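You operate a simulated robot arm through the tools that you are given. There is no shell and no other tool. Be economical: measure what you need, move in short steps, check, and stop when the job is done.

The job below is to be done with a simulated two-armed robot. You get a single attempt, and the scene is never put back.

## Task
Pick up the corner guard from the top of the low grey cabinet with one hand, pass it to the other hand and put it on the lower shelf of the steel table with a ledge.

It is judged by the outcome, as a careful person would: the job done as asked, and still so three seconds after it is handed in. It fails if anything else is knocked over, pushed out of place, dropped, spilled or broken.

## Robot
Two 7-joint arms with two-finger parallel grippers on one trunk, on a base that drives. Base frame: it is fixed to the floor where the robot stands at the start and does not move with it; the origin is under the middle of the robot, x ahead of it, y to its left, z up; the surface under the hand at the start is at about z = 0.9. Units: m, degrees, N and s.
The left shoulder is at the start at [0.02, 0.17, 1.203], the right one opposite. With the tool pointing down near the work surface each hand reaches from about 0.22 to 0.68 m from the robot's upright axis, wherever it stands, measured 20 degrees to its own side. Places, roughly: lower shelf of the steel table with a ledge [-4.5, 0.1, 0.3]. Payload 3.8 kg a hand.
The tool frame of a hand sits at the grasp point between the pads (the TCP): z along the fingers, y along the line on which they close. The tips reach 0.03 m beyond it. Largest opening 0.11 m; finger width 0.02, thickness 0.01; the body of the gripper, 0.048 by 0.112 m, starts 0.055 m behind the TCP.
Orientation is that of the tool frame in the base frame, as a unit quaternion [x, y, z, w]. With the fingers straight down and closing along the base's y, the tool's x points along the base's -x, its y along +y and its z along -z.

## Interface
- The arms move only by the tool nudge_tool. It takes "left_moves", "right_moves" or both (then of equal length, played together; a hand with none holds still); each is text: rows parted by semicolons, each of 7 numbers parted by spaces: the closure in counts, from 0 (fully open) to 255 (shut), then the shift along the base's x, y, z in units of 50 mm (1.0 is 50 mm), then the turn, a rotation vector about the base's x, y, z in units of 6 degrees (1.0 is 6 degrees). In form: hand tx ty tz ax ay az; .... A call has 1 to 8 rows; each row shifts and turns the commanded pose from where the row before left it. A call with a number of a shift or a turn outside -1 to 1 is refused whole. Rows are played at 5 a second. More than 0.05 m and 8.6 degrees between two rows, or a gripper value outside its range, and nothing of the call is played. Where a pose cannot be reached the arm comes as near as it can. A force on the tool above 40 N (or 10 N above the force at the start of the call, whichever is more), or a blocked arm, ends the call early, and 0.2 s more pass. The fingers move at their own pace (about 0.072 m/s each) and stop on an object; they squeeze with about 31 N. The grip force told is the motor's: it shows also when the fingers shut on nothing. Time passes only in rows, and 0.2 s behind the last, so rows that do not move let the fingers close. It gives the time, the measured TCP pose, the force on the tool (base axes), the opening and the grip force at its end, in the units of the frame above (readings bear some noise), with the torque about the TCP (base axes, N m) and any sound that the robot's microphone picked up.
- Cameras (640 x 400 px; columns grow to the right, rows downward): "scene" is now at [0.1114, 0.0048, 1.3583]; the picture's right is [0.05, -1.00, 0.00], its down [-0.52, -0.03, -0.85] and it looks along [0.85, 0.05, -0.52] (base axes); focal length 270 px, centre (320, 200). "left" rides on the left gripper at [0.072, -0.017, -0.103] in its tool frame; the picture's right is [0.23, 0.97, 0.00], its down [-0.76, 0.18, -0.62] and it looks along [-0.61, 0.14, 0.78] (tool axes); focal length 222 px, centre (320, 200). "right" rides on the right gripper at [0.073, 0.017, -0.103] in its tool frame; the picture's right is [-0.23, 0.97, 0.00], its down [-0.76, -0.18, -0.62] and it looks along [-0.61, -0.14, 0.78] (tool axes); focal length 222 px, centre (320, 200). There is no depth. A picture from a camera that has moved, and an enlarged one, comes with that camera's place and axes in the base frame and with its lens.
- get_image(camera): a new picture of that camera. It takes no simulated time.
- slide_trunk(by): slides the trunk up (or, below 0, down) by that many m; the arms and the scene camera ride with it, the base frame stays. It gives what a move gives, with no picture.
- drive_base(legs): drives the robot by 1 to 6 legs, each [ahead, turn to the left] in m and degrees, along the robot's own axes; the way and the turn of a leg run together, so that a leg with both is an arc; at most 1.5 m and 180 degrees a leg. The arms and the cameras ride along, it lands a little off, and it stops where it bumps. It gives what a move gives.
- aim_head(pan, tilt): turns the head with the scene camera to pan (to the left, within 80 degrees either way) and tilt (down, from -29 to 69), counted from straight ahead of the robot. It gives what a move gives.
- close_up(camera, box): a new picture of the part [left, top, right, bottom] of that camera's present view, enlarged. It takes no simulated time.
- close_job(): hands the job in; it is judged then, once.

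Go step by step. Nothing tells you exact positions but the pictures and the camera data: compare them with the known pose of the tool, close in by small moves and look again before you grip or let go. The budget is 120 turns and 92 pictures, counting those below and the enlarged ones. Unless the task says otherwise, let go and move clear before handing in, and close with one line.

The tools are called after "Request:" by a JSON object that holds its "op" and its "data". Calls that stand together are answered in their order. nudge_tool: Moves the arms, as the interface text tells. Its arguments: {"type":"object","properties":{"left_moves":{"type":"string"},"right_moves":{"type":"string"}},"required":[]} The other tools are called the same way: slide_trunk (by) slides the trunk up or down; drive_base (legs) drives the base; aim_head (pan, tilt) turns the head that bears the scene camera; get_image (camera) takes a picture; close_up (camera, box) takes an enlarged picture of a part of a camera's view; close_job () hands the job in.

At the start:

```text
t: 0.0
left_ee_pos: [0.4428, 0.202, 1.1628]
left_orientation: [0.0, 1.0, -0.001, 0.001]
left_force: [-0.2, -0.1, -0.6]
left_moment: [-0.01, 0.0, -0.01]
left_finger_gap: 0.11
left_grasp_force: 0.0
right_ee_pos: [0.4229, -0.1567, 1.2167]
right_orientation: [0.001, 1.0, -0.001, 0.0]
right_force: [0.0, -0.1, -0.1]
right_moment: [-0.01, 0.0, -0.01]
right_finger_gap: 0.11
right_grasp_force: 0.0
trunk travel left (down, up): [-0.3, 0.27]
robot x, y, heading: [-0.0002, 0.0016, 0.2]
head pan, tilt: [3.0, 31.5]
```

scene: 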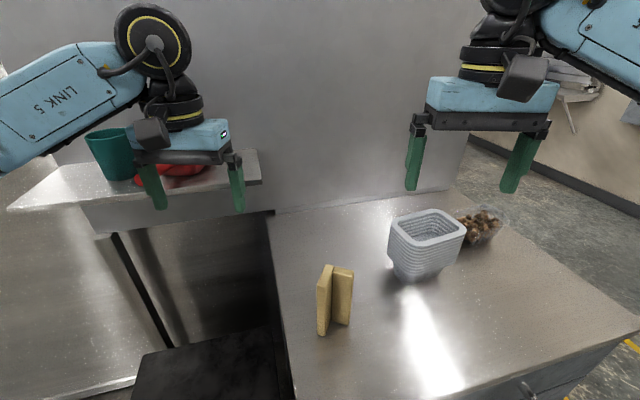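
right: 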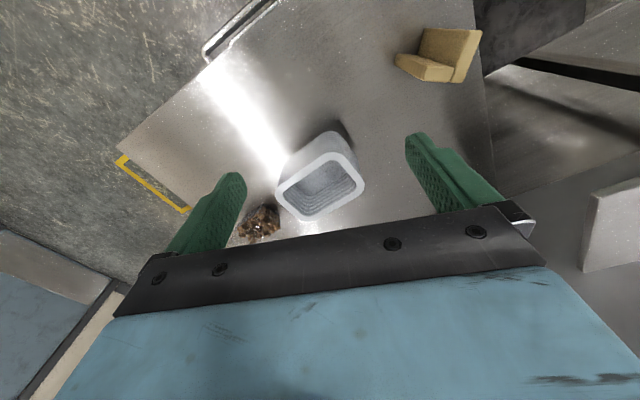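
left: 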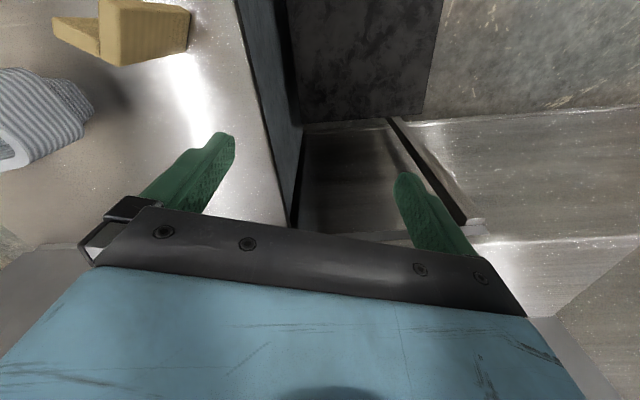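

The tan L-shaped piece standing on the cabinet at about [0.40, 0.0, 0.9] looks like the corner guard. I'll enlarge it in two views to measure it.

Request:
{"op": "close_up", "data": {"camera": "scene", "box": [270, 230, 398, 350]}}

Request:
{"op": "close_up", "data": {"camera": "right", "box": [360, 0, 520, 100]}}

Request:
{"op": "close_up", "data": {"camera": "left", "box": [0, 0, 240, 150]}}

```text
3.33 times, centred on (334, 290) of scene
camera zoom: at [0.1114, 0.0048, 1.3583], right [0.05, -1.0, 0.0], down [-0.52, -0.03, -0.85], along [0.85, 0.05, -0.52], focal length 900 px, centre (273, -100)
```

zoom: 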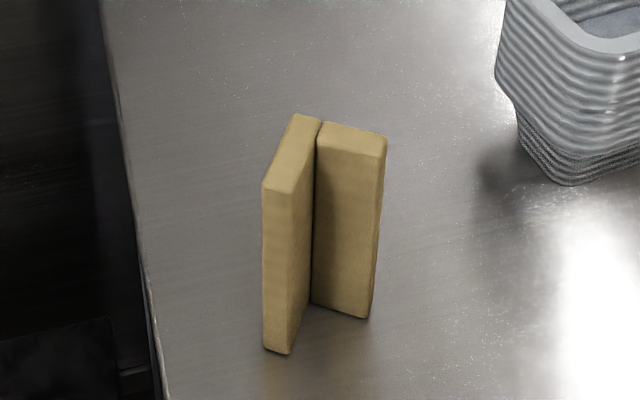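

```text
4.00 times, centred on (440, 50) of right
camera zoom: at [0.3506, -0.1396, 1.32], right [0.23, 0.97, 0.0], down [0.76, -0.18, 0.62], along [0.61, -0.14, -0.78], focal length 888 px, centre (-160, 800)
```

zoom: 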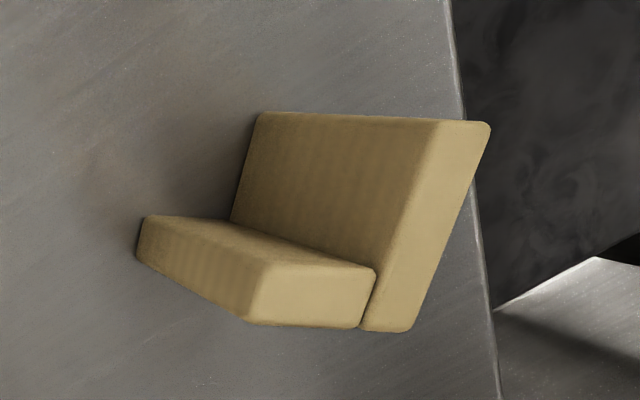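

```text
2.67 times, centred on (120, 75) of left
camera zoom: at [0.369, 0.1851, 1.2644], right [-0.23, 0.97, 0.0], down [0.76, 0.18, 0.62], along [0.61, 0.14, -0.78], focal length 592 px, centre (853, 533)
```

zoom: 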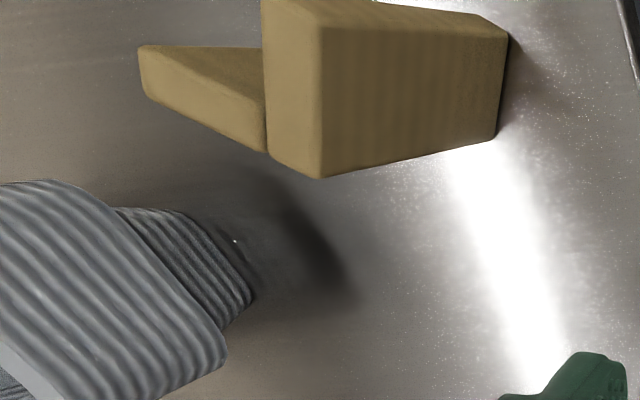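

The guard is two plates about 14 mm thick, standing about 0.128 m tall in an L; its free right leg is centred near [0.428, -0.017]. I'll turn the right hand to close across that leg, which leaves the other leg for the left hand.

Request:
{"op": "nudge_tool", "data": {"right_moves": "60 0 0.23 0 0 0 1;60 0 0.23 0 0 0 1;60 0 0.23 0 0 0 1;60 0 0.23 0 0 0 1;60 0 0.23 0 0 0 1;60 0 0.23 0 0 0 1;60 0 0.23 0 0 0 1;60 0 0.23 0 0 0 1"}}

Request:
{"op": "nudge_tool", "data": {"right_moves": "116 0.03 0.24 0 0 0 1;116 0.03 0.24 0 0 0 1;116 0.03 0.24 0 0 0 1;116 0.03 0.24 0 0 0 1;116 0 0 -0.5 0 0 0.17;116 0 0 -0.5 0 0 0"}}

Request:
{"op": "get_image", "data": {"camera": "scene"}}

Request:
{"op": "get_image", "data": {"camera": "right"}}

```text
t: 1.8
left_ee_pos: [0.4428, 0.202, 1.1618]
left_orientation: [0.0, 1.0, 0.001, 0.0]
left_force: [-1.0, 0.0, -0.2]
left_moment: [0.0, 0.0, 0.0]
left_finger_gap: 0.11
left_grasp_force: 0.0
right_ee_pos: [0.4235, -0.0645, 1.2174]
right_orientation: [-0.406, 0.914, 0.0, 0.0]
right_force: [-0.4, 0.6, -0.2]
right_moment: [0.02, -0.02, 0.0]
right_finger_gap: 0.0841
right_grasp_force: 0.1
trunk travel left (down, up): [-0.3, 0.27]
robot x, y, heading: [-0.0018, 0.0008, -0.2]
head pan, tilt: [3.0, 31.5]
```

```text
t: 3.2
left_ee_pos: [0.4418, 0.2022, 1.1612]
left_orientation: [0.001, 1.0, 0.001, 0.001]
left_force: [0.1, -0.3, 0.4]
left_moment: [0.0, 0.0, -0.01]
left_finger_gap: 0.11
left_grasp_force: 0.1
right_ee_pos: [0.4116, -0.0214, 1.1633]
right_orientation: [-0.595, 0.804, 0.0, 0.0]
right_force: [-0.8, 0.5, 0.2]
right_moment: [0.0, 0.03, 0.02]
right_finger_gap: 0.0601
right_grasp_force: 0.0
right hand out of reach, approached as far as the arm can: row 4
trunk travel left (down, up): [-0.3, 0.27]
robot x, y, heading: [-0.0023, 0.0008, 0.1]
head pan, tilt: [3.0, 31.5]
```

```text
85 pictures are left
camera scene: at [0.1112, 0.0044, 1.3583], right [0.05, -1.0, 0.0], down [-0.52, -0.03, -0.85], along [0.85, 0.05, -0.52], focal length 270 px, centre (320, 200)
```

scene: 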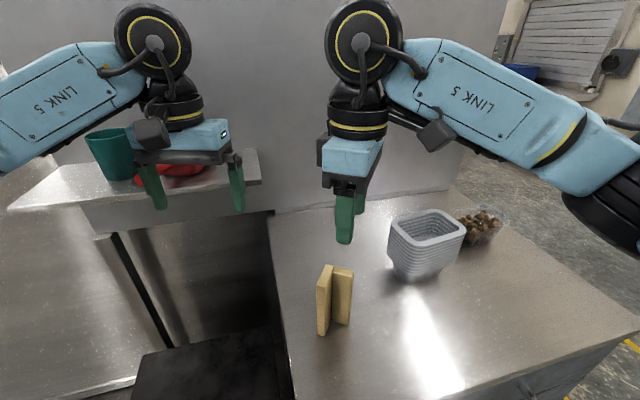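

```text
84 pictures are left
camera right: at [0.373, -0.0869, 1.2664], right [-0.87, 0.5, 0.0], down [0.39, 0.68, 0.62], along [0.31, 0.54, -0.78], focal length 222 px, centre (320, 200)
```

right: 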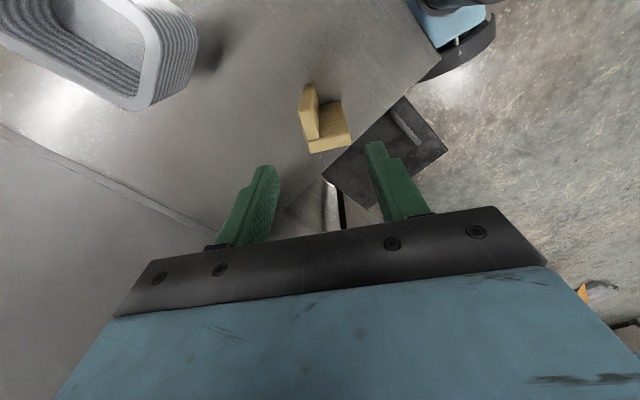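

The turn is right (73°), but the hand lagged about 15 mm in x. I'll go down part way and see whether it catches up.

Request:
{"op": "nudge_tool", "data": {"right_moves": "116 0.1 0 -0.7 0 0 0;116 0 0 -0.6 0 0 0;116 0 0 0 0 0 0"}}

Request:
{"op": "get_image", "data": {"camera": "right"}}

```text
t: 4.0
left_ee_pos: [0.4432, 0.2016, 1.1607]
left_orientation: [-0.001, 1.0, 0.0, 0.0]
left_force: [-0.2, 0.3, 0.1]
left_moment: [0.01, 0.01, -0.01]
left_finger_gap: 0.1101
left_grasp_force: 0.1
right_ee_pos: [0.4149, -0.0185, 1.0978]
right_orientation: [-0.593, 0.805, -0.001, 0.0]
right_force: [-0.6, -0.6, 0.0]
right_moment: [0.0, 0.0, 0.01]
right_finger_gap: 0.0598
right_grasp_force: 0.0
trunk travel left (down, up): [-0.3, 0.27]
robot x, y, heading: [-0.0048, -0.0021, 0.1]
head pan, tilt: [3.0, 31.5]
```

```text
83 pictures are left
camera right: at [0.3773, -0.084, 1.1999], right [-0.86, 0.51, 0.0], down [0.4, 0.67, 0.62], along [0.31, 0.54, -0.78], focal length 222 px, centre (320, 200)
```

right: 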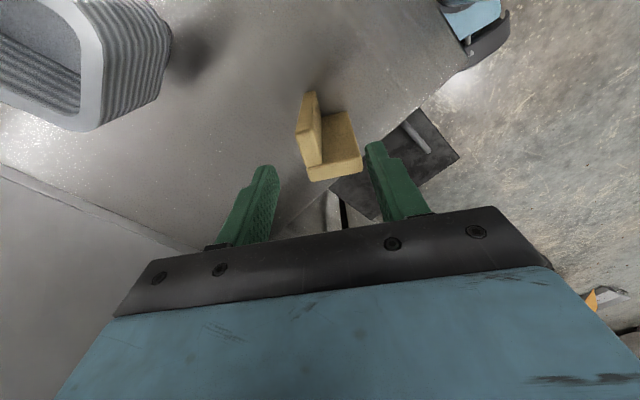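

Request:
{"op": "close_up", "data": {"camera": "right", "box": [256, 70, 416, 190]}}

```text
3.33 times, centred on (336, 130) of right
camera zoom: at [0.3773, -0.084, 1.1999], right [-0.86, 0.51, 0.0], down [0.4, 0.67, 0.62], along [0.31, 0.54, -0.78], focal length 740 px, centre (267, 433)
```

zoom: 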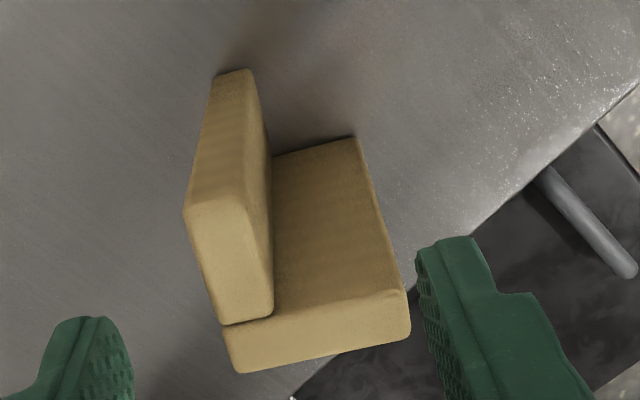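

The leg centre comes out at [0.426, -0.016], which agrees with the first estimate. I'll correct x and come down a little to check.

Request:
{"op": "nudge_tool", "data": {"right_moves": "116 0.23 0.02 -0.2 0 0 0;116 0 0 0 0 0 0"}}

```text
t: 4.6
left_ee_pos: [0.4428, 0.2032, 1.1609]
left_orientation: [0.0, 1.0, 0.0, 0.0]
left_force: [0.9, -0.1, -0.1]
left_moment: [0.01, 0.02, 0.03]
left_finger_gap: 0.1099
left_grasp_force: 0.0
right_ee_pos: [0.4151, -0.0232, 1.0889]
right_orientation: [-0.592, 0.806, 0.0, 0.0]
right_force: [-0.3, -0.3, 0.8]
right_moment: [0.02, 0.0, 0.02]
right_finger_gap: 0.06
right_grasp_force: 0.1
right hand out of reach, approached as far as the arm can: row 1
trunk travel left (down, up): [-0.3, 0.27]
robot x, y, heading: [0.0006, -0.0003, 0.1]
head pan, tilt: [3.0, 31.5]
```

The hand stops short in x at this wrist turn. I'll lift it and turn the base 12° left, which puts the guard more on the right arm's own side.

Request:
{"op": "nudge_tool", "data": {"right_moves": "116 -0.1 -0.3 1 0 0 0;116 -0.1 -0.3 1 0 0 0"}}

Request:
{"op": "drive_base", "data": {"legs": [[0, 12]]}}

```text
refused: row 1 steps farther than a row can; nothing moved
```

```text
t: 5.8
left_ee_pos: [0.3895, 0.2906, 1.162]
left_orientation: [-0.106, 0.994, 0.0, 0.0]
left_force: [0.6, 1.1, 0.2]
left_moment: [-0.02, -0.03, -0.03]
left_finger_gap: 0.11
left_grasp_force: 0.1
right_ee_pos: [0.4111, 0.0647, 1.0885]
right_orientation: [-0.673, 0.74, -0.001, 0.0]
right_force: [0.1, 0.0, -0.2]
right_moment: [-0.02, 0.0, 0.0]
right_finger_gap: 0.06
right_grasp_force: 0.2
trunk travel left (down, up): [-0.3, 0.27]
robot x, y, heading: [-0.0016, 0.0021, 12.0]
head pan, tilt: [3.0, 31.5]
```

Request:
{"op": "nudge_tool", "data": {"right_moves": "116 0.1 -0.5 0.3 0 0 -0.6;116 0.1 -0.5 0 0 0 -0.6;116 0.1 -0.62 0 0 0 -0.57;116 0 0 0 0 0 0"}}

Request:
{"op": "get_image", "data": {"camera": "right"}}

```text
t: 6.8
left_ee_pos: [0.3911, 0.2917, 1.1618]
left_orientation: [-0.106, 0.994, 0.0, 0.0]
left_force: [0.8, 0.5, -0.6]
left_moment: [0.0, -0.02, 0.0]
left_finger_gap: 0.1102
left_grasp_force: 0.1
right_ee_pos: [0.4256, -0.018, 1.1029]
right_orientation: [-0.602, 0.798, 0.0, 0.001]
right_force: [-0.2, 0.0, -0.3]
right_moment: [-0.01, 0.03, -0.01]
right_finger_gap: 0.06
right_grasp_force: 0.0
trunk travel left (down, up): [-0.3, 0.27]
robot x, y, heading: [-0.0003, 0.0055, 12.2]
head pan, tilt: [3.0, 31.5]
```

```text
81 pictures are left
camera right: at [0.3889, -0.0824, 1.2065], right [-0.87, 0.49, 0.0], down [0.38, 0.68, 0.62], along [0.3, 0.55, -0.78], focal length 222 px, centre (320, 200)
```

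right: 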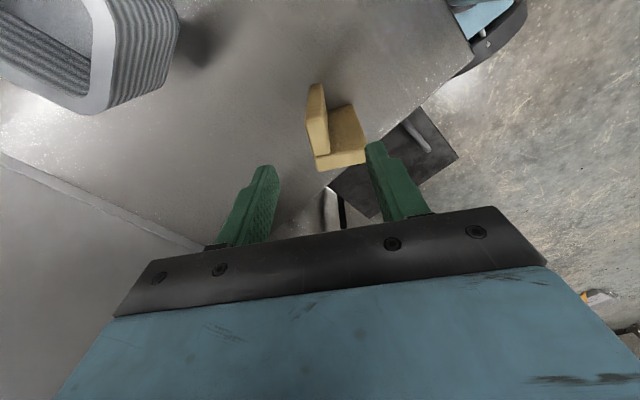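

The hand is now over the leg at the right turn and the guard hasn't moved. I'll go down to z ≈ 1.04 and check before gripping.

Request:
{"op": "nudge_tool", "data": {"right_moves": "116 0.02 0.03 -0.7 0 0 0;116 0 0 -0.56 0 0 0;116 0 0 0 0 0 0"}}

Request:
{"op": "close_up", "data": {"camera": "right", "box": [200, 80, 440, 230]}}

Request:
{"op": "close_up", "data": {"camera": "scene", "box": [240, 180, 480, 330]}}

```text
t: 7.6
left_ee_pos: [0.3908, 0.2899, 1.1617]
left_orientation: [-0.104, 0.995, 0.0, -0.001]
left_force: [-0.9, -0.9, -0.5]
left_moment: [0.03, -0.01, 0.03]
left_finger_gap: 0.1099
left_grasp_force: 0.0
right_ee_pos: [0.427, -0.0152, 1.0406]
right_orientation: [-0.602, 0.798, 0.001, 0.0]
right_force: [0.0, 0.2, 0.5]
right_moment: [0.0, 0.0, 0.01]
right_finger_gap: 0.0599
right_grasp_force: 0.1
trunk travel left (down, up): [-0.3, 0.27]
robot x, y, heading: [-0.0, -0.0036, 12.2]
head pan, tilt: [3.0, 31.5]
```

```text
2.67 times, centred on (320, 155) of right
camera zoom: at [0.3901, -0.0805, 1.1435], right [-0.87, 0.49, 0.0], down [0.38, 0.68, 0.62], along [0.3, 0.55, -0.78], focal length 592 px, centre (320, 320)
```

zoom: 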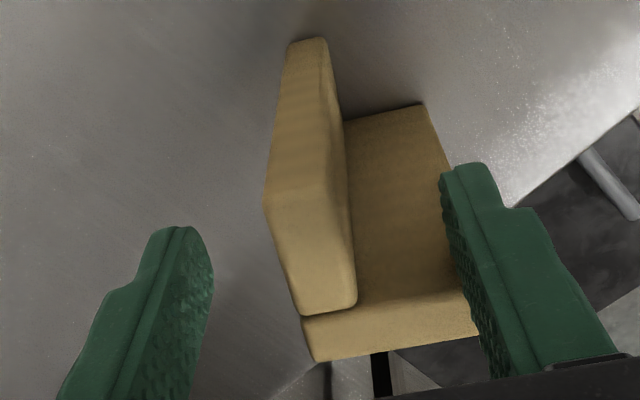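

```text
2.67 times, centred on (360, 255) of scene
camera zoom: at [0.1079, 0.0278, 1.3583], right [0.26, -0.97, 0.0], down [-0.5, -0.14, -0.85], along [0.82, 0.22, -0.52], focal length 720 px, centre (213, 53)
```

zoom: 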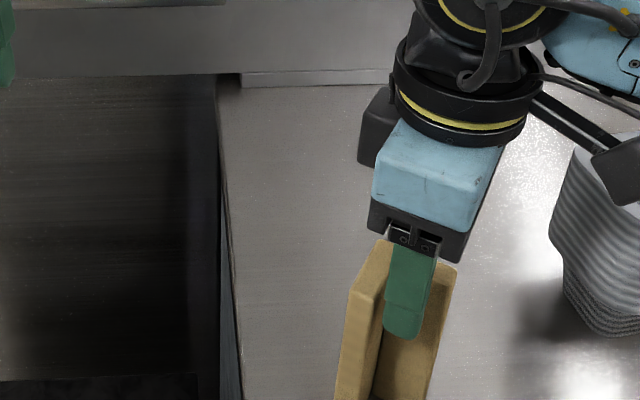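

The gap to the long leg looks clear. I'll go down to z ≈ 1.0 and close.

Request:
{"op": "nudge_tool", "data": {"right_moves": "116 0 -0.02 -0.4 0 0 0;116 0 -0.02 -0.4 0 0 0;116 0 0 0 0 0 0"}}

Request:
{"op": "close_up", "data": {"camera": "right", "box": [200, 80, 440, 230]}}

```text
t: 8.4
left_ee_pos: [0.3914, 0.2905, 1.1616]
left_orientation: [-0.105, 0.994, 0.0, 0.001]
left_force: [-0.9, 0.8, -0.3]
left_moment: [-0.03, 0.01, -0.01]
left_finger_gap: 0.1099
left_grasp_force: 0.0
right_ee_pos: [0.4262, -0.0184, 0.9999]
right_orientation: [-0.602, 0.798, 0.0, 0.001]
right_force: [0.1, -1.1, -0.1]
right_moment: [0.03, 0.01, -0.01]
right_finger_gap: 0.06
right_grasp_force: 0.1
trunk travel left (down, up): [-0.3, 0.27]
robot x, y, heading: [0.002, 0.0001, 12.0]
head pan, tilt: [3.0, 31.5]
```

```text
2.67 times, centred on (320, 155) of right
camera zoom: at [0.3907, -0.0836, 1.1022], right [-0.87, 0.48, 0.0], down [0.38, 0.68, 0.62], along [0.3, 0.55, -0.78], focal length 592 px, centre (320, 320)
```

zoom: 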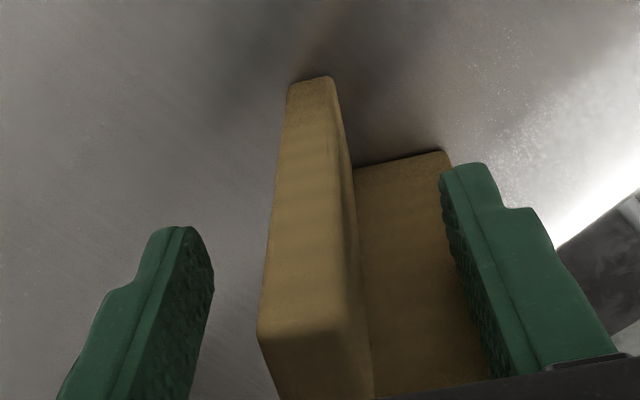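

Request:
{"op": "nudge_tool", "data": {"right_moves": "160 0 0 0 0 0 0;200 0 0 0 0 0 0;255 0 0 0 0 0 0;255 0 0 0 0 0 0"}}

```text
t: 9.4
left_ee_pos: [0.3897, 0.2899, 1.1621]
left_orientation: [-0.105, 0.995, 0.0, 0.0]
left_force: [-0.1, 0.3, -0.1]
left_moment: [-0.01, 0.0, 0.01]
left_finger_gap: 0.11
left_grasp_force: 0.0
right_ee_pos: [0.4275, -0.0185, 0.9979]
right_orientation: [-0.603, 0.798, 0.001, 0.0]
right_force: [-0.4, -0.1, -0.3]
right_moment: [0.0, 0.01, 0.03]
right_finger_gap: 0.0152
right_grasp_force: 31.1
trunk travel left (down, up): [-0.3, 0.27]
robot x, y, heading: [0.0001, -0.0012, 12.0]
head pan, tilt: [3.0, 31.5]
```

Gripped, with a 15 mm gap. I'll lift straight up and look.

Request:
{"op": "nudge_tool", "data": {"right_moves": "255 0 0 0.3 0 0 0;255 0 0 0.7 0 0 0;255 0 0 0.9 0 0 0;255 0 0 0.9 0 0 0;255 0 0 0.9 0 0 0;255 0 0 0 0 0 0"}}

Request:
{"op": "get_image", "data": {"camera": "scene"}}

```text
t: 10.8
left_ee_pos: [0.3915, 0.2901, 1.1618]
left_orientation: [-0.105, 0.994, 0.001, 0.001]
left_force: [-0.3, 0.6, -0.4]
left_moment: [0.01, -0.03, 0.01]
left_finger_gap: 0.1102
left_grasp_force: 0.0
right_ee_pos: [0.4281, -0.0178, 1.1864]
right_orientation: [-0.602, 0.799, 0.001, -0.001]
right_force: [-0.5, 0.2, 0.1]
right_moment: [0.02, 0.01, 0.01]
right_finger_gap: 0.0154
right_grasp_force: 30.7
trunk travel left (down, up): [-0.3, 0.27]
robot x, y, heading: [0.0002, -0.0031, 11.9]
head pan, tilt: [3.0, 31.5]
```

```text
77 pictures are left
camera scene: at [0.1083, 0.0276, 1.3582], right [0.26, -0.97, 0.0], down [-0.5, -0.14, -0.85], along [0.82, 0.22, -0.52], focal length 270 px, centre (320, 200)
```

scene: 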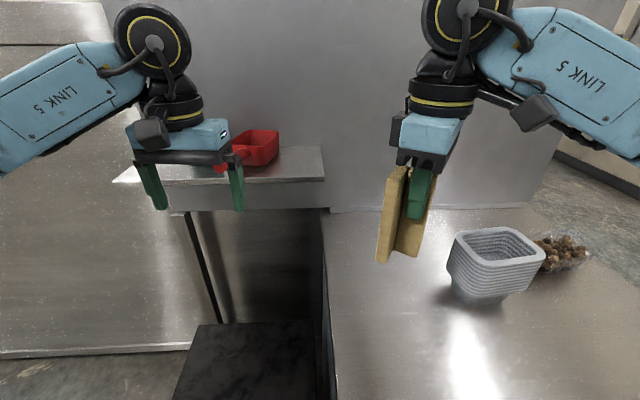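

The guard is held cleanly. Before driving I'll look to both sides.

Request:
{"op": "aim_head", "data": {"pan": 80, "tilt": 20}}

Request:
{"op": "get_image", "data": {"camera": "scene"}}

Request:
{"op": "aim_head", "data": {"pan": -80, "tilt": 20}}

Request:
{"op": "get_image", "data": {"camera": "scene"}}

```text
t: 12.3
left_ee_pos: [0.3906, 0.2892, 1.161]
left_orientation: [-0.104, 0.995, 0.0, 0.0]
left_force: [-0.2, 0.2, -0.6]
left_moment: [0.01, -0.01, 0.02]
left_finger_gap: 0.1098
left_grasp_force: 0.1
right_ee_pos: [0.4287, -0.0187, 1.1855]
right_orientation: [-0.603, 0.798, 0.0, 0.0]
right_force: [0.2, -0.4, -0.5]
right_moment: [-0.03, 0.02, 0.01]
right_finger_gap: 0.0156
right_grasp_force: 30.5
trunk travel left (down, up): [-0.3, 0.27]
robot x, y, heading: [-0.0002, 0.0001, 11.8]
head pan, tilt: [80.0, 20.0]
```

```text
76 pictures are left
camera scene: at [0.018, 0.0974, 1.3767], right [1.0, 0.03, 0.0], down [0.01, -0.34, -0.94], along [-0.03, 0.94, -0.34], focal length 270 px, centre (320, 200)
```

scene: 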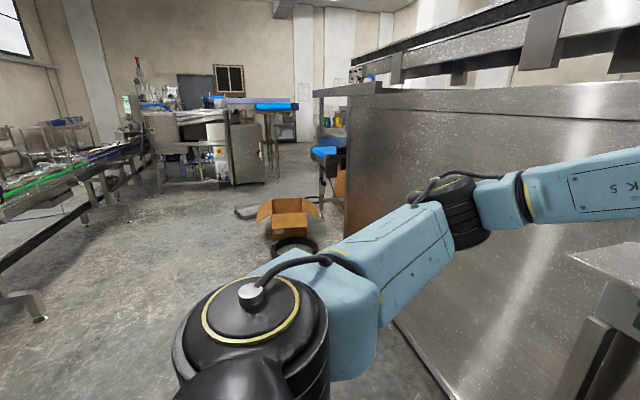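

```text
t: 14.7
left_ee_pos: [0.3902, 0.2913, 1.1628]
left_orientation: [-0.105, 0.995, 0.001, 0.0]
left_force: [-0.2, -0.2, -0.3]
left_moment: [0.03, 0.01, 0.0]
left_finger_gap: 0.1101
left_grasp_force: 0.0
right_ee_pos: [0.4285, -0.0177, 1.1862]
right_orientation: [-0.603, 0.798, 0.0, -0.001]
right_force: [-0.8, 0.5, -0.4]
right_moment: [0.0, 0.0, 0.01]
right_finger_gap: 0.0152
right_grasp_force: 31.2
trunk travel left (down, up): [-0.3, 0.27]
robot x, y, heading: [0.0017, 0.0028, 12.2]
head pan, tilt: [-80.0, 20.0]
```

```text
75 pictures are left
camera scene: at [0.0562, -0.0819, 1.3767], right [-0.93, -0.38, 0.0], down [-0.13, 0.32, -0.94], along [0.35, -0.87, -0.34], focal length 270 px, centre (320, 200)
```

scene: 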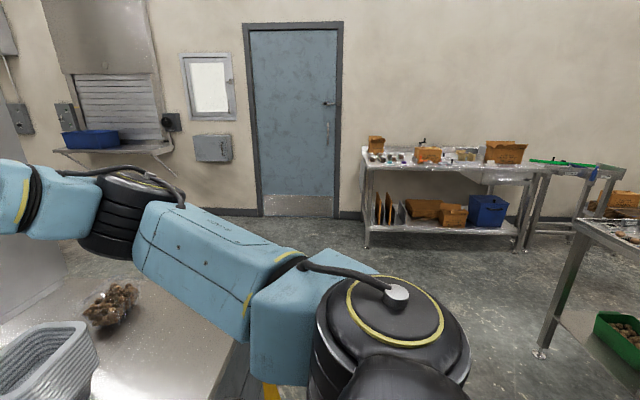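

The way back looks open between side tables at about y = -1.6 and y = +1.5. I'll back off, turn left and look toward the target.

Request:
{"op": "drive_base", "data": {"legs": [[-0.5, 0], [0, 100]]}}

Request:
{"op": "aim_head", "data": {"pan": 60, "tilt": 20}}

Request:
{"op": "get_image", "data": {"camera": "scene"}}

```text
t: 21.9
left_ee_pos: [-0.8354, 0.2322, 1.1623]
left_orientation: [0.83, -0.557, 0.0, 0.0]
left_force: [-0.7, -0.1, -0.4]
left_moment: [0.02, 0.01, 0.0]
left_finger_gap: 0.1098
left_grasp_force: 0.1
right_ee_pos: [-0.5377, 0.3233, 1.1862]
right_orientation: [0.999, -0.05, 0.001, 0.002]
right_force: [0.9, -0.4, -0.5]
right_moment: [0.02, -0.03, -0.03]
right_finger_gap: 0.0156
right_grasp_force: 31.1
trunk travel left (down, up): [-0.3, 0.27]
robot x, y, heading: [-0.4804, -0.101, 112.2]
head pan, tilt: [-80.0, 20.0]
```

```text
t: 24.1
left_ee_pos: [-0.8339, 0.2314, 1.1616]
left_orientation: [0.831, -0.556, 0.0, 0.001]
left_force: [0.2, 1.0, 0.5]
left_moment: [-0.02, 0.0, -0.03]
left_finger_gap: 0.1099
left_grasp_force: 0.1
right_ee_pos: [-0.5383, 0.3214, 1.1863]
right_orientation: [0.999, -0.05, 0.0, 0.001]
right_force: [0.5, 0.8, 0.1]
right_moment: [0.0, -0.02, 0.02]
right_finger_gap: 0.0151
right_grasp_force: 30.6
trunk travel left (down, up): [-0.3, 0.27]
robot x, y, heading: [-0.482, -0.0998, 112.3]
head pan, tilt: [60.0, 20.0]
```

```text
74 pictures are left
camera scene: at [-0.5795, -0.0698, 1.3767], right [0.14, 0.99, 0.0], down [0.34, -0.05, -0.94], along [-0.93, 0.13, -0.34], focal length 270 px, centre (320, 200)
```

scene: 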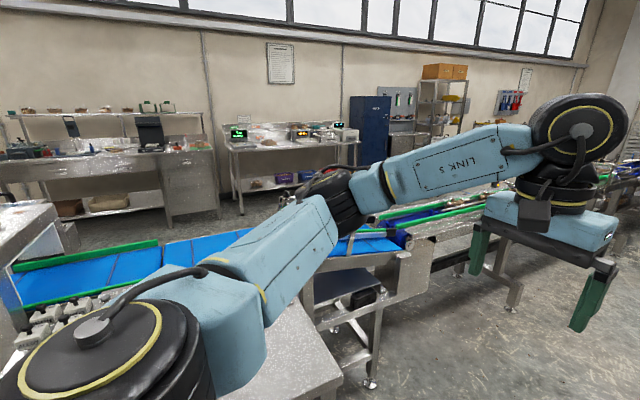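

The target direction points at the steel table with the scales, at about px 290. A conveyor lies across the way, so I'll turn to face it and survey.

Request:
{"op": "drive_base", "data": {"legs": [[0, 55]]}}

Request:
{"op": "aim_head", "data": {"pan": 0, "tilt": 20}}

Request:
{"op": "get_image", "data": {"camera": "scene"}}

Request:
{"op": "aim_head", "data": {"pan": -55, "tilt": 20}}

Request:
{"op": "get_image", "data": {"camera": "scene"}}

```text
t: 27.0
left_ee_pos: [-0.9572, -0.2053, 1.1629]
left_orientation: [0.994, -0.107, 0.0, 0.0]
left_force: [0.4, 0.2, 0.2]
left_moment: [0.0, 0.0, -0.01]
left_finger_gap: 0.1101
left_grasp_force: 0.1
right_ee_pos: [-0.8617, 0.0909, 1.187]
right_orientation: [0.907, 0.42, 0.001, 0.001]
right_force: [0.3, -0.1, -0.5]
right_moment: [0.01, 0.04, -0.02]
right_finger_gap: 0.0153
right_grasp_force: 30.6
trunk travel left (down, up): [-0.3, 0.27]
robot x, y, heading: [-0.4794, -0.0986, 167.5]
head pan, tilt: [60.0, 20.0]
```

```text
t: 28.3
left_ee_pos: [-0.9543, -0.2043, 1.1629]
left_orientation: [0.994, -0.107, 0.0, 0.001]
left_force: [0.4, -0.5, 0.3]
left_moment: [-0.01, -0.01, 0.03]
left_finger_gap: 0.1097
left_grasp_force: 0.0
right_ee_pos: [-0.8623, 0.0915, 1.1862]
right_orientation: [0.907, 0.421, -0.001, 0.001]
right_force: [-0.1, 0.3, -0.4]
right_moment: [0.02, -0.02, -0.01]
right_finger_gap: 0.0153
right_grasp_force: 31.0
trunk travel left (down, up): [-0.3, 0.27]
robot x, y, heading: [-0.4817, -0.1002, 167.7]
head pan, tilt: [0.0, 20.0]
```

```text
73 pictures are left
camera scene: at [-0.5908, -0.0775, 1.3767], right [0.21, 0.98, 0.0], down [0.33, -0.07, -0.94], along [-0.92, 0.2, -0.34], focal length 270 px, centre (320, 200)
```

scene: 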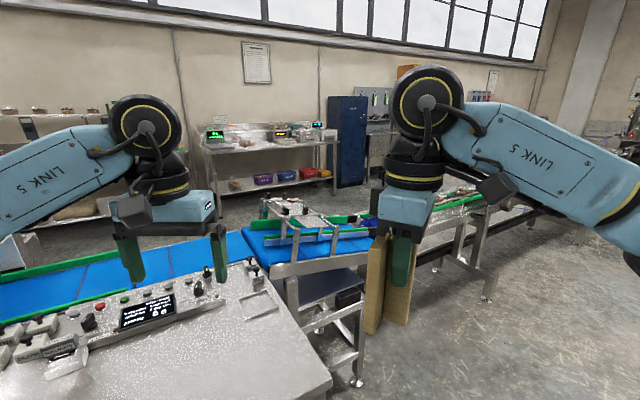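

```text
t: 29.5
left_ee_pos: [-0.955, -0.2045, 1.1613]
left_orientation: [0.994, -0.108, 0.0, 0.0]
left_force: [0.6, -0.1, 1.2]
left_moment: [0.01, 0.01, 0.0]
left_finger_gap: 0.1103
left_grasp_force: 0.1
right_ee_pos: [-0.8625, 0.091, 1.1866]
right_orientation: [0.908, 0.42, 0.0, 0.001]
right_force: [-0.4, 0.0, -1.1]
right_moment: [0.0, 0.01, 0.0]
right_finger_gap: 0.0153
right_grasp_force: 31.1
trunk travel left (down, up): [-0.3, 0.27]
robot x, y, heading: [-0.4805, -0.1029, 167.3]
head pan, tilt: [-55.0, 20.0]
```

```text
72 pictures are left
camera scene: at [-0.5357, -0.0114, 1.3767], right [0.92, 0.39, 0.0], down [0.13, -0.32, -0.94], along [-0.36, 0.87, -0.34], focal length 270 px, centre (320, 200)
```

scene: 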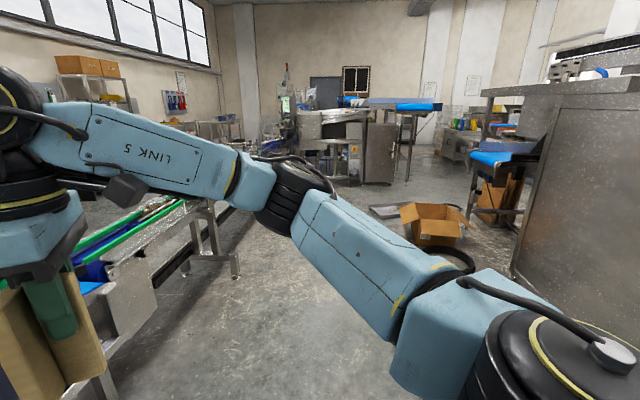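

I'm working out a floor map: belt 1 and conveyor 2 block the direct line. Now I'll look to the left side.

Request:
{"op": "aim_head", "data": {"pan": 60, "tilt": 20}}

Request:
{"op": "get_image", "data": {"camera": "scene"}}

Request:
{"op": "aim_head", "data": {"pan": -30, "tilt": 20}}

Request:
{"op": "get_image", "data": {"camera": "scene"}}

```text
t: 31.4
left_ee_pos: [-0.9562, -0.2046, 1.1614]
left_orientation: [0.994, -0.107, 0.0, 0.0]
left_force: [0.6, -0.5, -0.3]
left_moment: [0.0, -0.04, 0.01]
left_finger_gap: 0.1099
left_grasp_force: 0.1
right_ee_pos: [-0.8625, 0.0914, 1.1869]
right_orientation: [0.907, 0.42, 0.001, 0.001]
right_force: [-0.5, 0.7, -1.3]
right_moment: [0.04, -0.01, 0.0]
right_finger_gap: 0.0153
right_grasp_force: 30.9
trunk travel left (down, up): [-0.3, 0.27]
robot x, y, heading: [-0.4815, -0.1027, 167.6]
head pan, tilt: [60.0, 20.0]
```

```text
71 pictures are left
camera scene: at [-0.5626, -0.1661, 1.3767], right [-0.74, 0.67, 0.0], down [0.23, 0.25, -0.94], along [-0.63, -0.69, -0.34], focal length 270 px, centre (320, 200)
```

scene: 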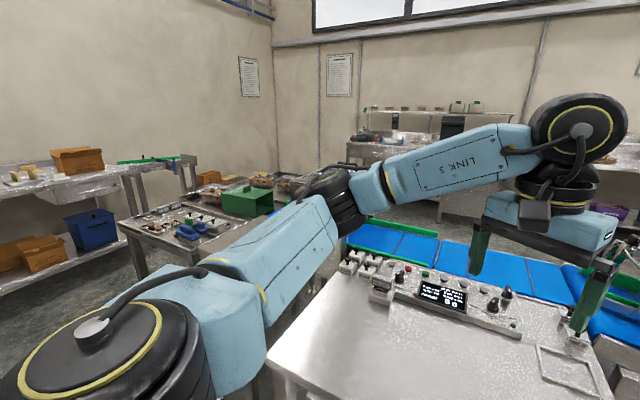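

```text
t: 33.1
left_ee_pos: [-0.9548, -0.2042, 1.1619]
left_orientation: [0.994, -0.107, 0.0, 0.0]
left_force: [-0.1, 0.4, -0.3]
left_moment: [0.02, -0.03, 0.04]
left_finger_gap: 0.1101
left_grasp_force: 0.0
right_ee_pos: [-0.8626, 0.0908, 1.1855]
right_orientation: [0.907, 0.421, 0.001, 0.002]
right_force: [0.3, -0.2, -0.2]
right_moment: [-0.03, 0.02, 0.02]
right_finger_gap: 0.0152
right_grasp_force: 31.3
trunk travel left (down, up): [-0.3, 0.27]
robot x, y, heading: [-0.4791, -0.101, 167.6]
head pan, tilt: [-30.0, 20.0]
```

```text
70 pictures are left
camera scene: at [-0.5686, -0.0346, 1.3767], right [0.67, 0.74, 0.0], down [0.25, -0.23, -0.94], along [-0.69, 0.63, -0.34], focal length 270 px, centre (320, 200)
```

scene: 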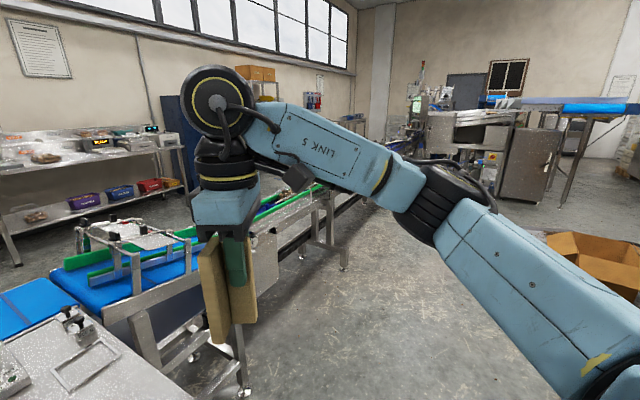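

The left side is closed off by machines, and conveyor 2 runs along +y at x ≈ -1.9. I'll drive up the aisle and look for its end or a gap.

Request:
{"op": "drive_base", "data": {"legs": [[0, -74], [1.3, 0]]}}

Request:
{"op": "aim_head", "data": {"pan": 30, "tilt": 18}}

Request:
{"op": "get_image", "data": {"camera": "scene"}}

Request:
{"op": "aim_head", "data": {"pan": 0, "tilt": 18}}

Request:
{"op": "get_image", "data": {"camera": "scene"}}

```text
t: 42.9
left_ee_pos: [-0.7478, 1.6319, 1.1621]
left_orientation: [0.723, -0.69, 0.0, -0.001]
left_force: [-0.8, 0.5, 0.6]
left_moment: [-0.01, 0.0, 0.02]
left_finger_gap: 0.1099
left_grasp_force: 0.1
right_ee_pos: [-0.4388, 1.6171, 1.1869]
right_orientation: [0.976, -0.22, 0.0, 0.001]
right_force: [-0.6, -0.2, -0.1]
right_moment: [0.02, 0.0, -0.01]
right_finger_gap: 0.0152
right_grasp_force: 31.0
trunk travel left (down, up): [-0.3, 0.27]
robot x, y, heading: [-0.5265, 1.2001, 92.4]
head pan, tilt: [-30.0, 20.0]
```

```text
t: 44.2
left_ee_pos: [-0.7481, 1.6306, 1.1623]
left_orientation: [0.722, -0.692, 0.0, 0.0]
left_force: [0.3, -0.1, 1.0]
left_moment: [-0.02, 0.0, 0.03]
left_finger_gap: 0.1099
left_grasp_force: 0.1
right_ee_pos: [-0.4391, 1.6166, 1.1867]
right_orientation: [0.976, -0.219, 0.0, 0.0]
right_force: [-0.4, 0.3, -1.4]
right_moment: [-0.04, -0.03, 0.02]
right_finger_gap: 0.015
right_grasp_force: 31.3
trunk travel left (down, up): [-0.3, 0.27]
robot x, y, heading: [-0.5262, 1.1949, 92.3]
head pan, tilt: [30.0, 18.0]
```

```text
69 pictures are left
camera scene: at [-0.5776, 1.2973, 1.38], right [0.84, 0.54, 0.0], down [0.17, -0.26, -0.95], along [-0.51, 0.8, -0.31], focal length 270 px, centre (320, 200)
```

scene: 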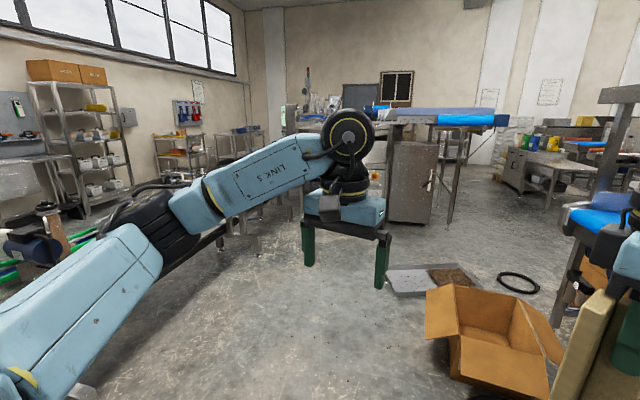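

```text
t: 45.1
left_ee_pos: [-0.7492, 1.6312, 1.1616]
left_orientation: [0.722, -0.692, 0.0, 0.0]
left_force: [-0.4, 0.6, -0.2]
left_moment: [-0.01, -0.02, 0.0]
left_finger_gap: 0.1098
left_grasp_force: 0.0
right_ee_pos: [-0.4379, 1.6173, 1.1854]
right_orientation: [0.975, -0.22, 0.0, 0.0]
right_force: [-0.2, -0.9, 0.0]
right_moment: [0.02, 0.0, 0.02]
right_finger_gap: 0.0152
right_grasp_force: 31.2
trunk travel left (down, up): [-0.3, 0.27]
robot x, y, heading: [-0.5267, 1.1971, 92.4]
head pan, tilt: [0.0, 18.0]
```

```text
68 pictures are left
camera scene: at [-0.5317, 1.3118, 1.38], right [1.0, 0.04, 0.0], down [0.01, -0.31, -0.95], along [-0.04, 0.95, -0.31], focal length 270 px, centre (320, 200)
```

scene: 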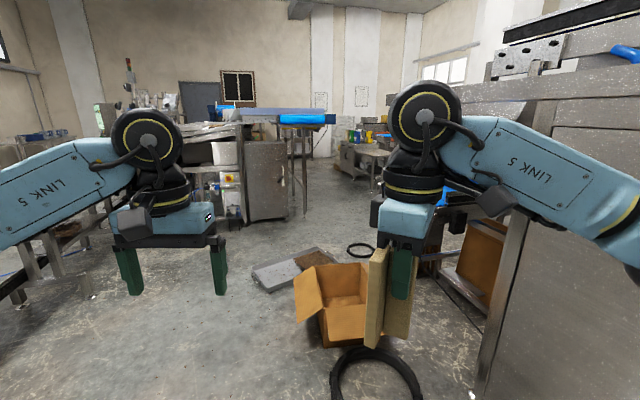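

The arm hides the conveyor's far end. I'll turn the base toward it and look between the arms.

Request:
{"op": "drive_base", "data": {"legs": [[0, 35]]}}

Request:
{"op": "get_image", "data": {"camera": "scene"}}

```text
t: 47.2
left_ee_pos: [-0.9573, 1.4256, 1.1625]
left_orientation: [0.897, -0.443, -0.001, 0.0]
left_force: [0.5, 0.5, 0.2]
left_moment: [-0.02, 0.0, 0.04]
left_finger_gap: 0.1099
left_grasp_force: 0.2
right_ee_pos: [-0.6944, 1.5916, 1.1866]
right_orientation: [0.997, 0.082, 0.0, -0.001]
right_force: [0.6, 0.1, -0.1]
right_moment: [0.04, -0.01, -0.03]
right_finger_gap: 0.0151
right_grasp_force: 30.9
trunk travel left (down, up): [-0.3, 0.27]
robot x, y, heading: [-0.5303, 1.1999, 127.4]
head pan, tilt: [0.0, 18.0]
```

```text
67 pictures are left
camera scene: at [-0.5962, 1.2881, 1.38], right [0.79, 0.61, 0.0], down [0.19, -0.25, -0.95], along [-0.58, 0.76, -0.31], focal length 270 px, centre (320, 200)
```

scene: 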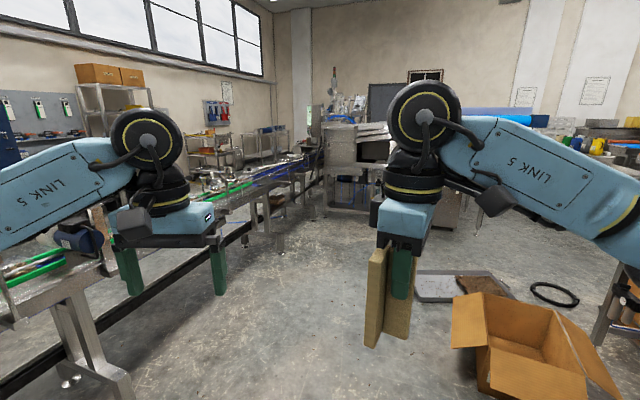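

The conveyor runs on unbroken to the far machine. I'll look at the junction between belt 1 and conveyor 2 for a passage.

Request:
{"op": "drive_base", "data": {"legs": [[0, 73]]}}

Request:
{"op": "get_image", "data": {"camera": "scene"}}

```text
t: 50.8
left_ee_pos: [-0.8585, 0.8411, 1.1627]
left_orientation: [0.981, 0.194, 0.0, 0.001]
left_force: [0.5, -0.2, -1.0]
left_moment: [-0.01, -0.01, -0.04]
left_finger_gap: 0.1099
left_grasp_force: 0.1
right_ee_pos: [-0.9527, 1.1377, 1.1873]
right_orientation: [0.74, 0.673, 0.0, 0.0]
right_force: [-0.7, 0.0, -1.5]
right_moment: [0.01, 0.01, 0.0]
right_finger_gap: 0.0153
right_grasp_force: 30.7
trunk travel left (down, up): [-0.3, 0.27]
robot x, y, heading: [-0.5246, 1.1968, -157.5]
head pan, tilt: [0.0, 18.0]
```

```text
66 pictures are left
camera scene: at [-0.6321, 1.1538, 1.38], right [-0.38, 0.92, 0.0], down [0.29, 0.12, -0.95], along [-0.88, -0.36, -0.31], focal length 270 px, centre (320, 200)
```

scene: 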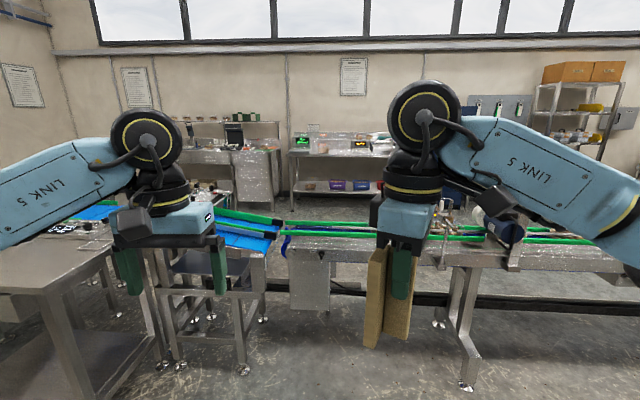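

No gap there, and the whole line runs rotated about 18°. I'll drive up along it to see whether one can pass at its far end.

Request:
{"op": "drive_base", "data": {"legs": [[0, -78.5], [1.3, 0]]}}

Request:
{"op": "get_image", "data": {"camera": "scene"}}

```text
t: 60.9
left_ee_pos: [-1.6238, 2.5987, 1.1626]
left_orientation: [0.869, -0.494, 0.0, -0.001]
left_force: [-0.2, -0.5, 0.4]
left_moment: [-0.01, 0.0, -0.01]
left_finger_gap: 0.1101
left_grasp_force: 0.1
right_ee_pos: [-1.3441, 2.7318, 1.1862]
right_orientation: [1.0, 0.022, 0.001, 0.001]
right_force: [0.6, 0.3, 0.7]
right_moment: [-0.02, -0.03, 0.02]
right_finger_gap: 0.0154
right_grasp_force: 31.4
trunk travel left (down, up): [-0.3, 0.27]
robot x, y, heading: [-1.2253, 2.3203, 120.4]
head pan, tilt: [0.0, 18.0]
```

```text
65 pictures are left
camera scene: at [-1.282, 2.4179, 1.38], right [0.86, 0.51, 0.0], down [0.16, -0.27, -0.95], along [-0.48, 0.82, -0.31], focal length 270 px, centre (320, 200)
```

scene: 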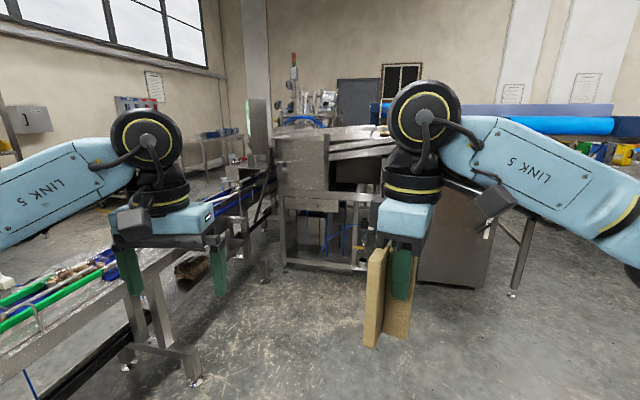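

Request:
{"op": "close_up", "data": {"camera": "scene", "box": [190, 50, 390, 175]}}

Request:
{"op": "aim_head", "data": {"pan": -25, "tilt": 12}}

Request:
{"op": "get_image", "data": {"camera": "scene"}}

```text
3.20 times, centred on (290, 112) of scene
camera zoom: at [-1.282, 2.4179, 1.38], right [0.86, 0.51, 0.0], down [0.16, -0.27, -0.95], along [-0.48, 0.82, -0.31], focal length 864 px, centre (416, 480)
```

zoom: 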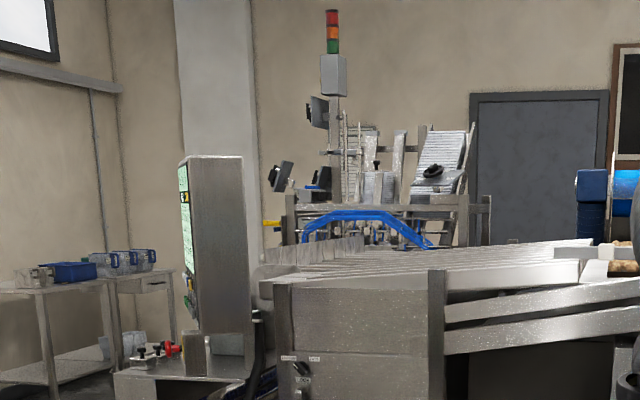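

```text
t: 61.8
left_ee_pos: [-1.6244, 2.5971, 1.1607]
left_orientation: [0.869, -0.495, 0.0, -0.001]
left_force: [0.1, 0.0, -0.8]
left_moment: [-0.02, 0.01, 0.03]
left_finger_gap: 0.11
left_grasp_force: 0.0
right_ee_pos: [-1.3433, 2.7306, 1.1859]
right_orientation: [1.0, 0.022, 0.0, 0.001]
right_force: [-0.2, 0.5, -0.7]
right_moment: [-0.01, 0.01, -0.01]
right_finger_gap: 0.0151
right_grasp_force: 31.4
trunk travel left (down, up): [-0.3, 0.27]
robot x, y, heading: [-1.2253, 2.3174, 120.8]
head pan, tilt: [-25.0, 12.0]
```

```text
63 pictures are left
camera scene: at [-1.2435, 2.4302, 1.3897], right [1.0, 0.1, 0.0], down [0.02, -0.21, -0.98], along [-0.1, 0.97, -0.21], focal length 270 px, centre (320, 200)
```

scene: 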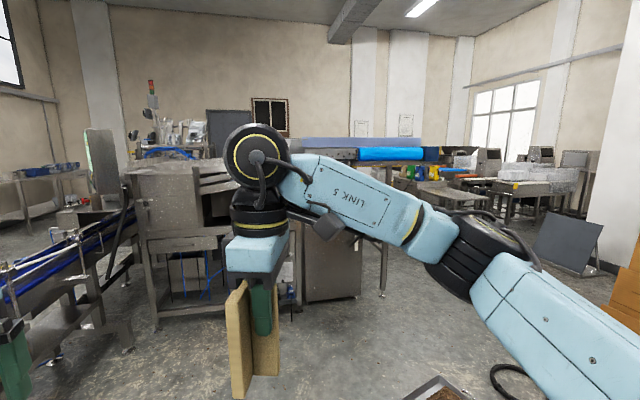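

The way past the right end of the machine cluster seems open. I need the floor items' positions (tray, ring, box), so I'll look lower.

Request:
{"op": "aim_head", "data": {"pan": -45, "tilt": 40}}

Request:
{"op": "get_image", "data": {"camera": "scene"}}

```text
t: 62.7
left_ee_pos: [-1.6246, 2.5964, 1.1636]
left_orientation: [0.869, -0.496, -0.001, -0.001]
left_force: [-0.3, 0.1, 0.1]
left_moment: [0.0, -0.02, 0.02]
left_finger_gap: 0.1101
left_grasp_force: 0.1
right_ee_pos: [-1.3432, 2.7311, 1.186]
right_orientation: [1.0, 0.023, 0.0, 0.001]
right_force: [0.3, -0.2, -0.9]
right_moment: [-0.03, 0.01, -0.01]
right_finger_gap: 0.0151
right_grasp_force: 30.9
trunk travel left (down, up): [-0.3, 0.27]
robot x, y, heading: [-1.223, 2.3204, 120.5]
head pan, tilt: [-45.0, 40.0]
```

```text
62 pictures are left
camera scene: at [-1.2132, 2.4197, 1.3454], right [0.97, -0.25, 0.0], down [-0.16, -0.62, -0.77], along [0.19, 0.74, -0.64], focal length 270 px, centre (320, 200)
```

scene: 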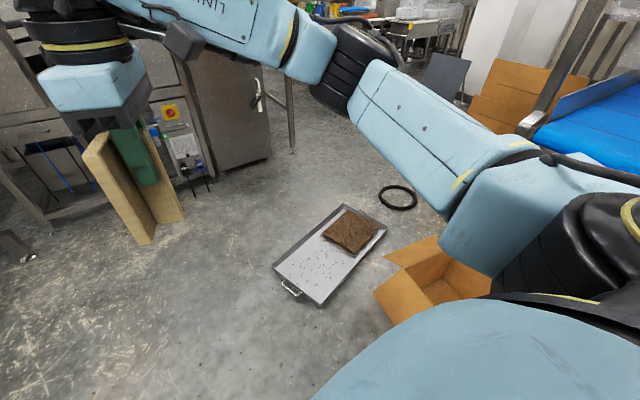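

Floor items located: tray about (-1.2..-0.5, 3.1..3.9), ring (-0.2, 3.85), and a cluster front line from (-2.6, 4.1) to (-0.9, 4.8), which leaves about 1 m of passage. I'll raise the trunk so the elbows clear the machine tops, then drive through in steps.

Request:
{"op": "slide_trunk", "data": {"by": 0.26}}

Request:
{"op": "drive_base", "data": {"legs": [[0.95, 0], [0, -37], [0.72, 0]]}}

Request:
{"op": "get_image", "data": {"camera": "scene"}}

```text
t: 65.4
left_ee_pos: [-1.6247, 2.5977, 1.4239]
left_orientation: [0.869, -0.495, 0.0, 0.0]
left_force: [0.0, 0.3, 0.5]
left_moment: [0.0, -0.01, 0.0]
left_finger_gap: 0.11
left_grasp_force: 0.0
right_ee_pos: [-1.3441, 2.7299, 1.4463]
right_orientation: [1.0, 0.022, 0.0, 0.001]
right_force: [-0.1, -0.1, -0.6]
right_moment: [-0.01, 0.04, 0.0]
right_finger_gap: 0.0153
right_grasp_force: 30.6
trunk travel left (down, up): [-0.56, 0.01]
robot x, y, heading: [-1.2242, 2.3214, 120.4]
head pan, tilt: [-45.0, 40.0]
```

```text
t: 75.7
left_ee_pos: [-1.7604, 4.3241, 1.4223]
left_orientation: [-0.662, 0.749, 0.001, 0.001]
left_force: [0.0, -0.2, -0.3]
left_moment: [0.02, -0.01, 0.01]
left_finger_gap: 0.1099
left_grasp_force: 0.1
right_ee_pos: [-1.4558, 4.2577, 1.4458]
right_orientation: [0.954, -0.301, 0.0, 0.0]
right_force: [0.8, 0.4, -0.4]
right_moment: [-0.01, 0.01, 0.01]
right_finger_gap: 0.0155
right_grasp_force: 30.7
trunk travel left (down, up): [-0.56, 0.01]
robot x, y, heading: [-1.6154, 3.8585, 82.7]
head pan, tilt: [-45.0, 40.0]
```

```text
61 pictures are left
camera scene: at [-1.5427, 3.9326, 1.6053], right [0.61, -0.79, 0.0], down [-0.51, -0.39, -0.77], along [0.6, 0.47, -0.64], focal length 270 px, centre (320, 200)
```

scene: 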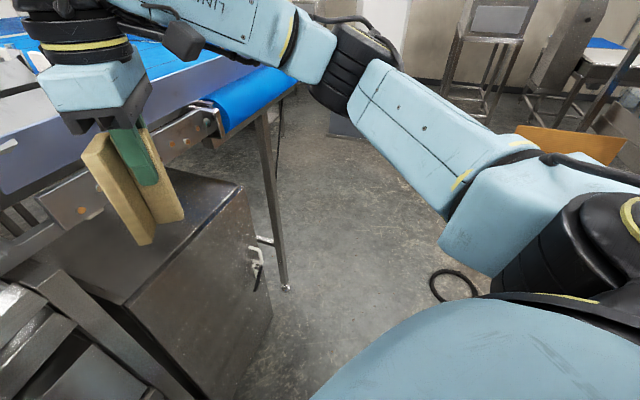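

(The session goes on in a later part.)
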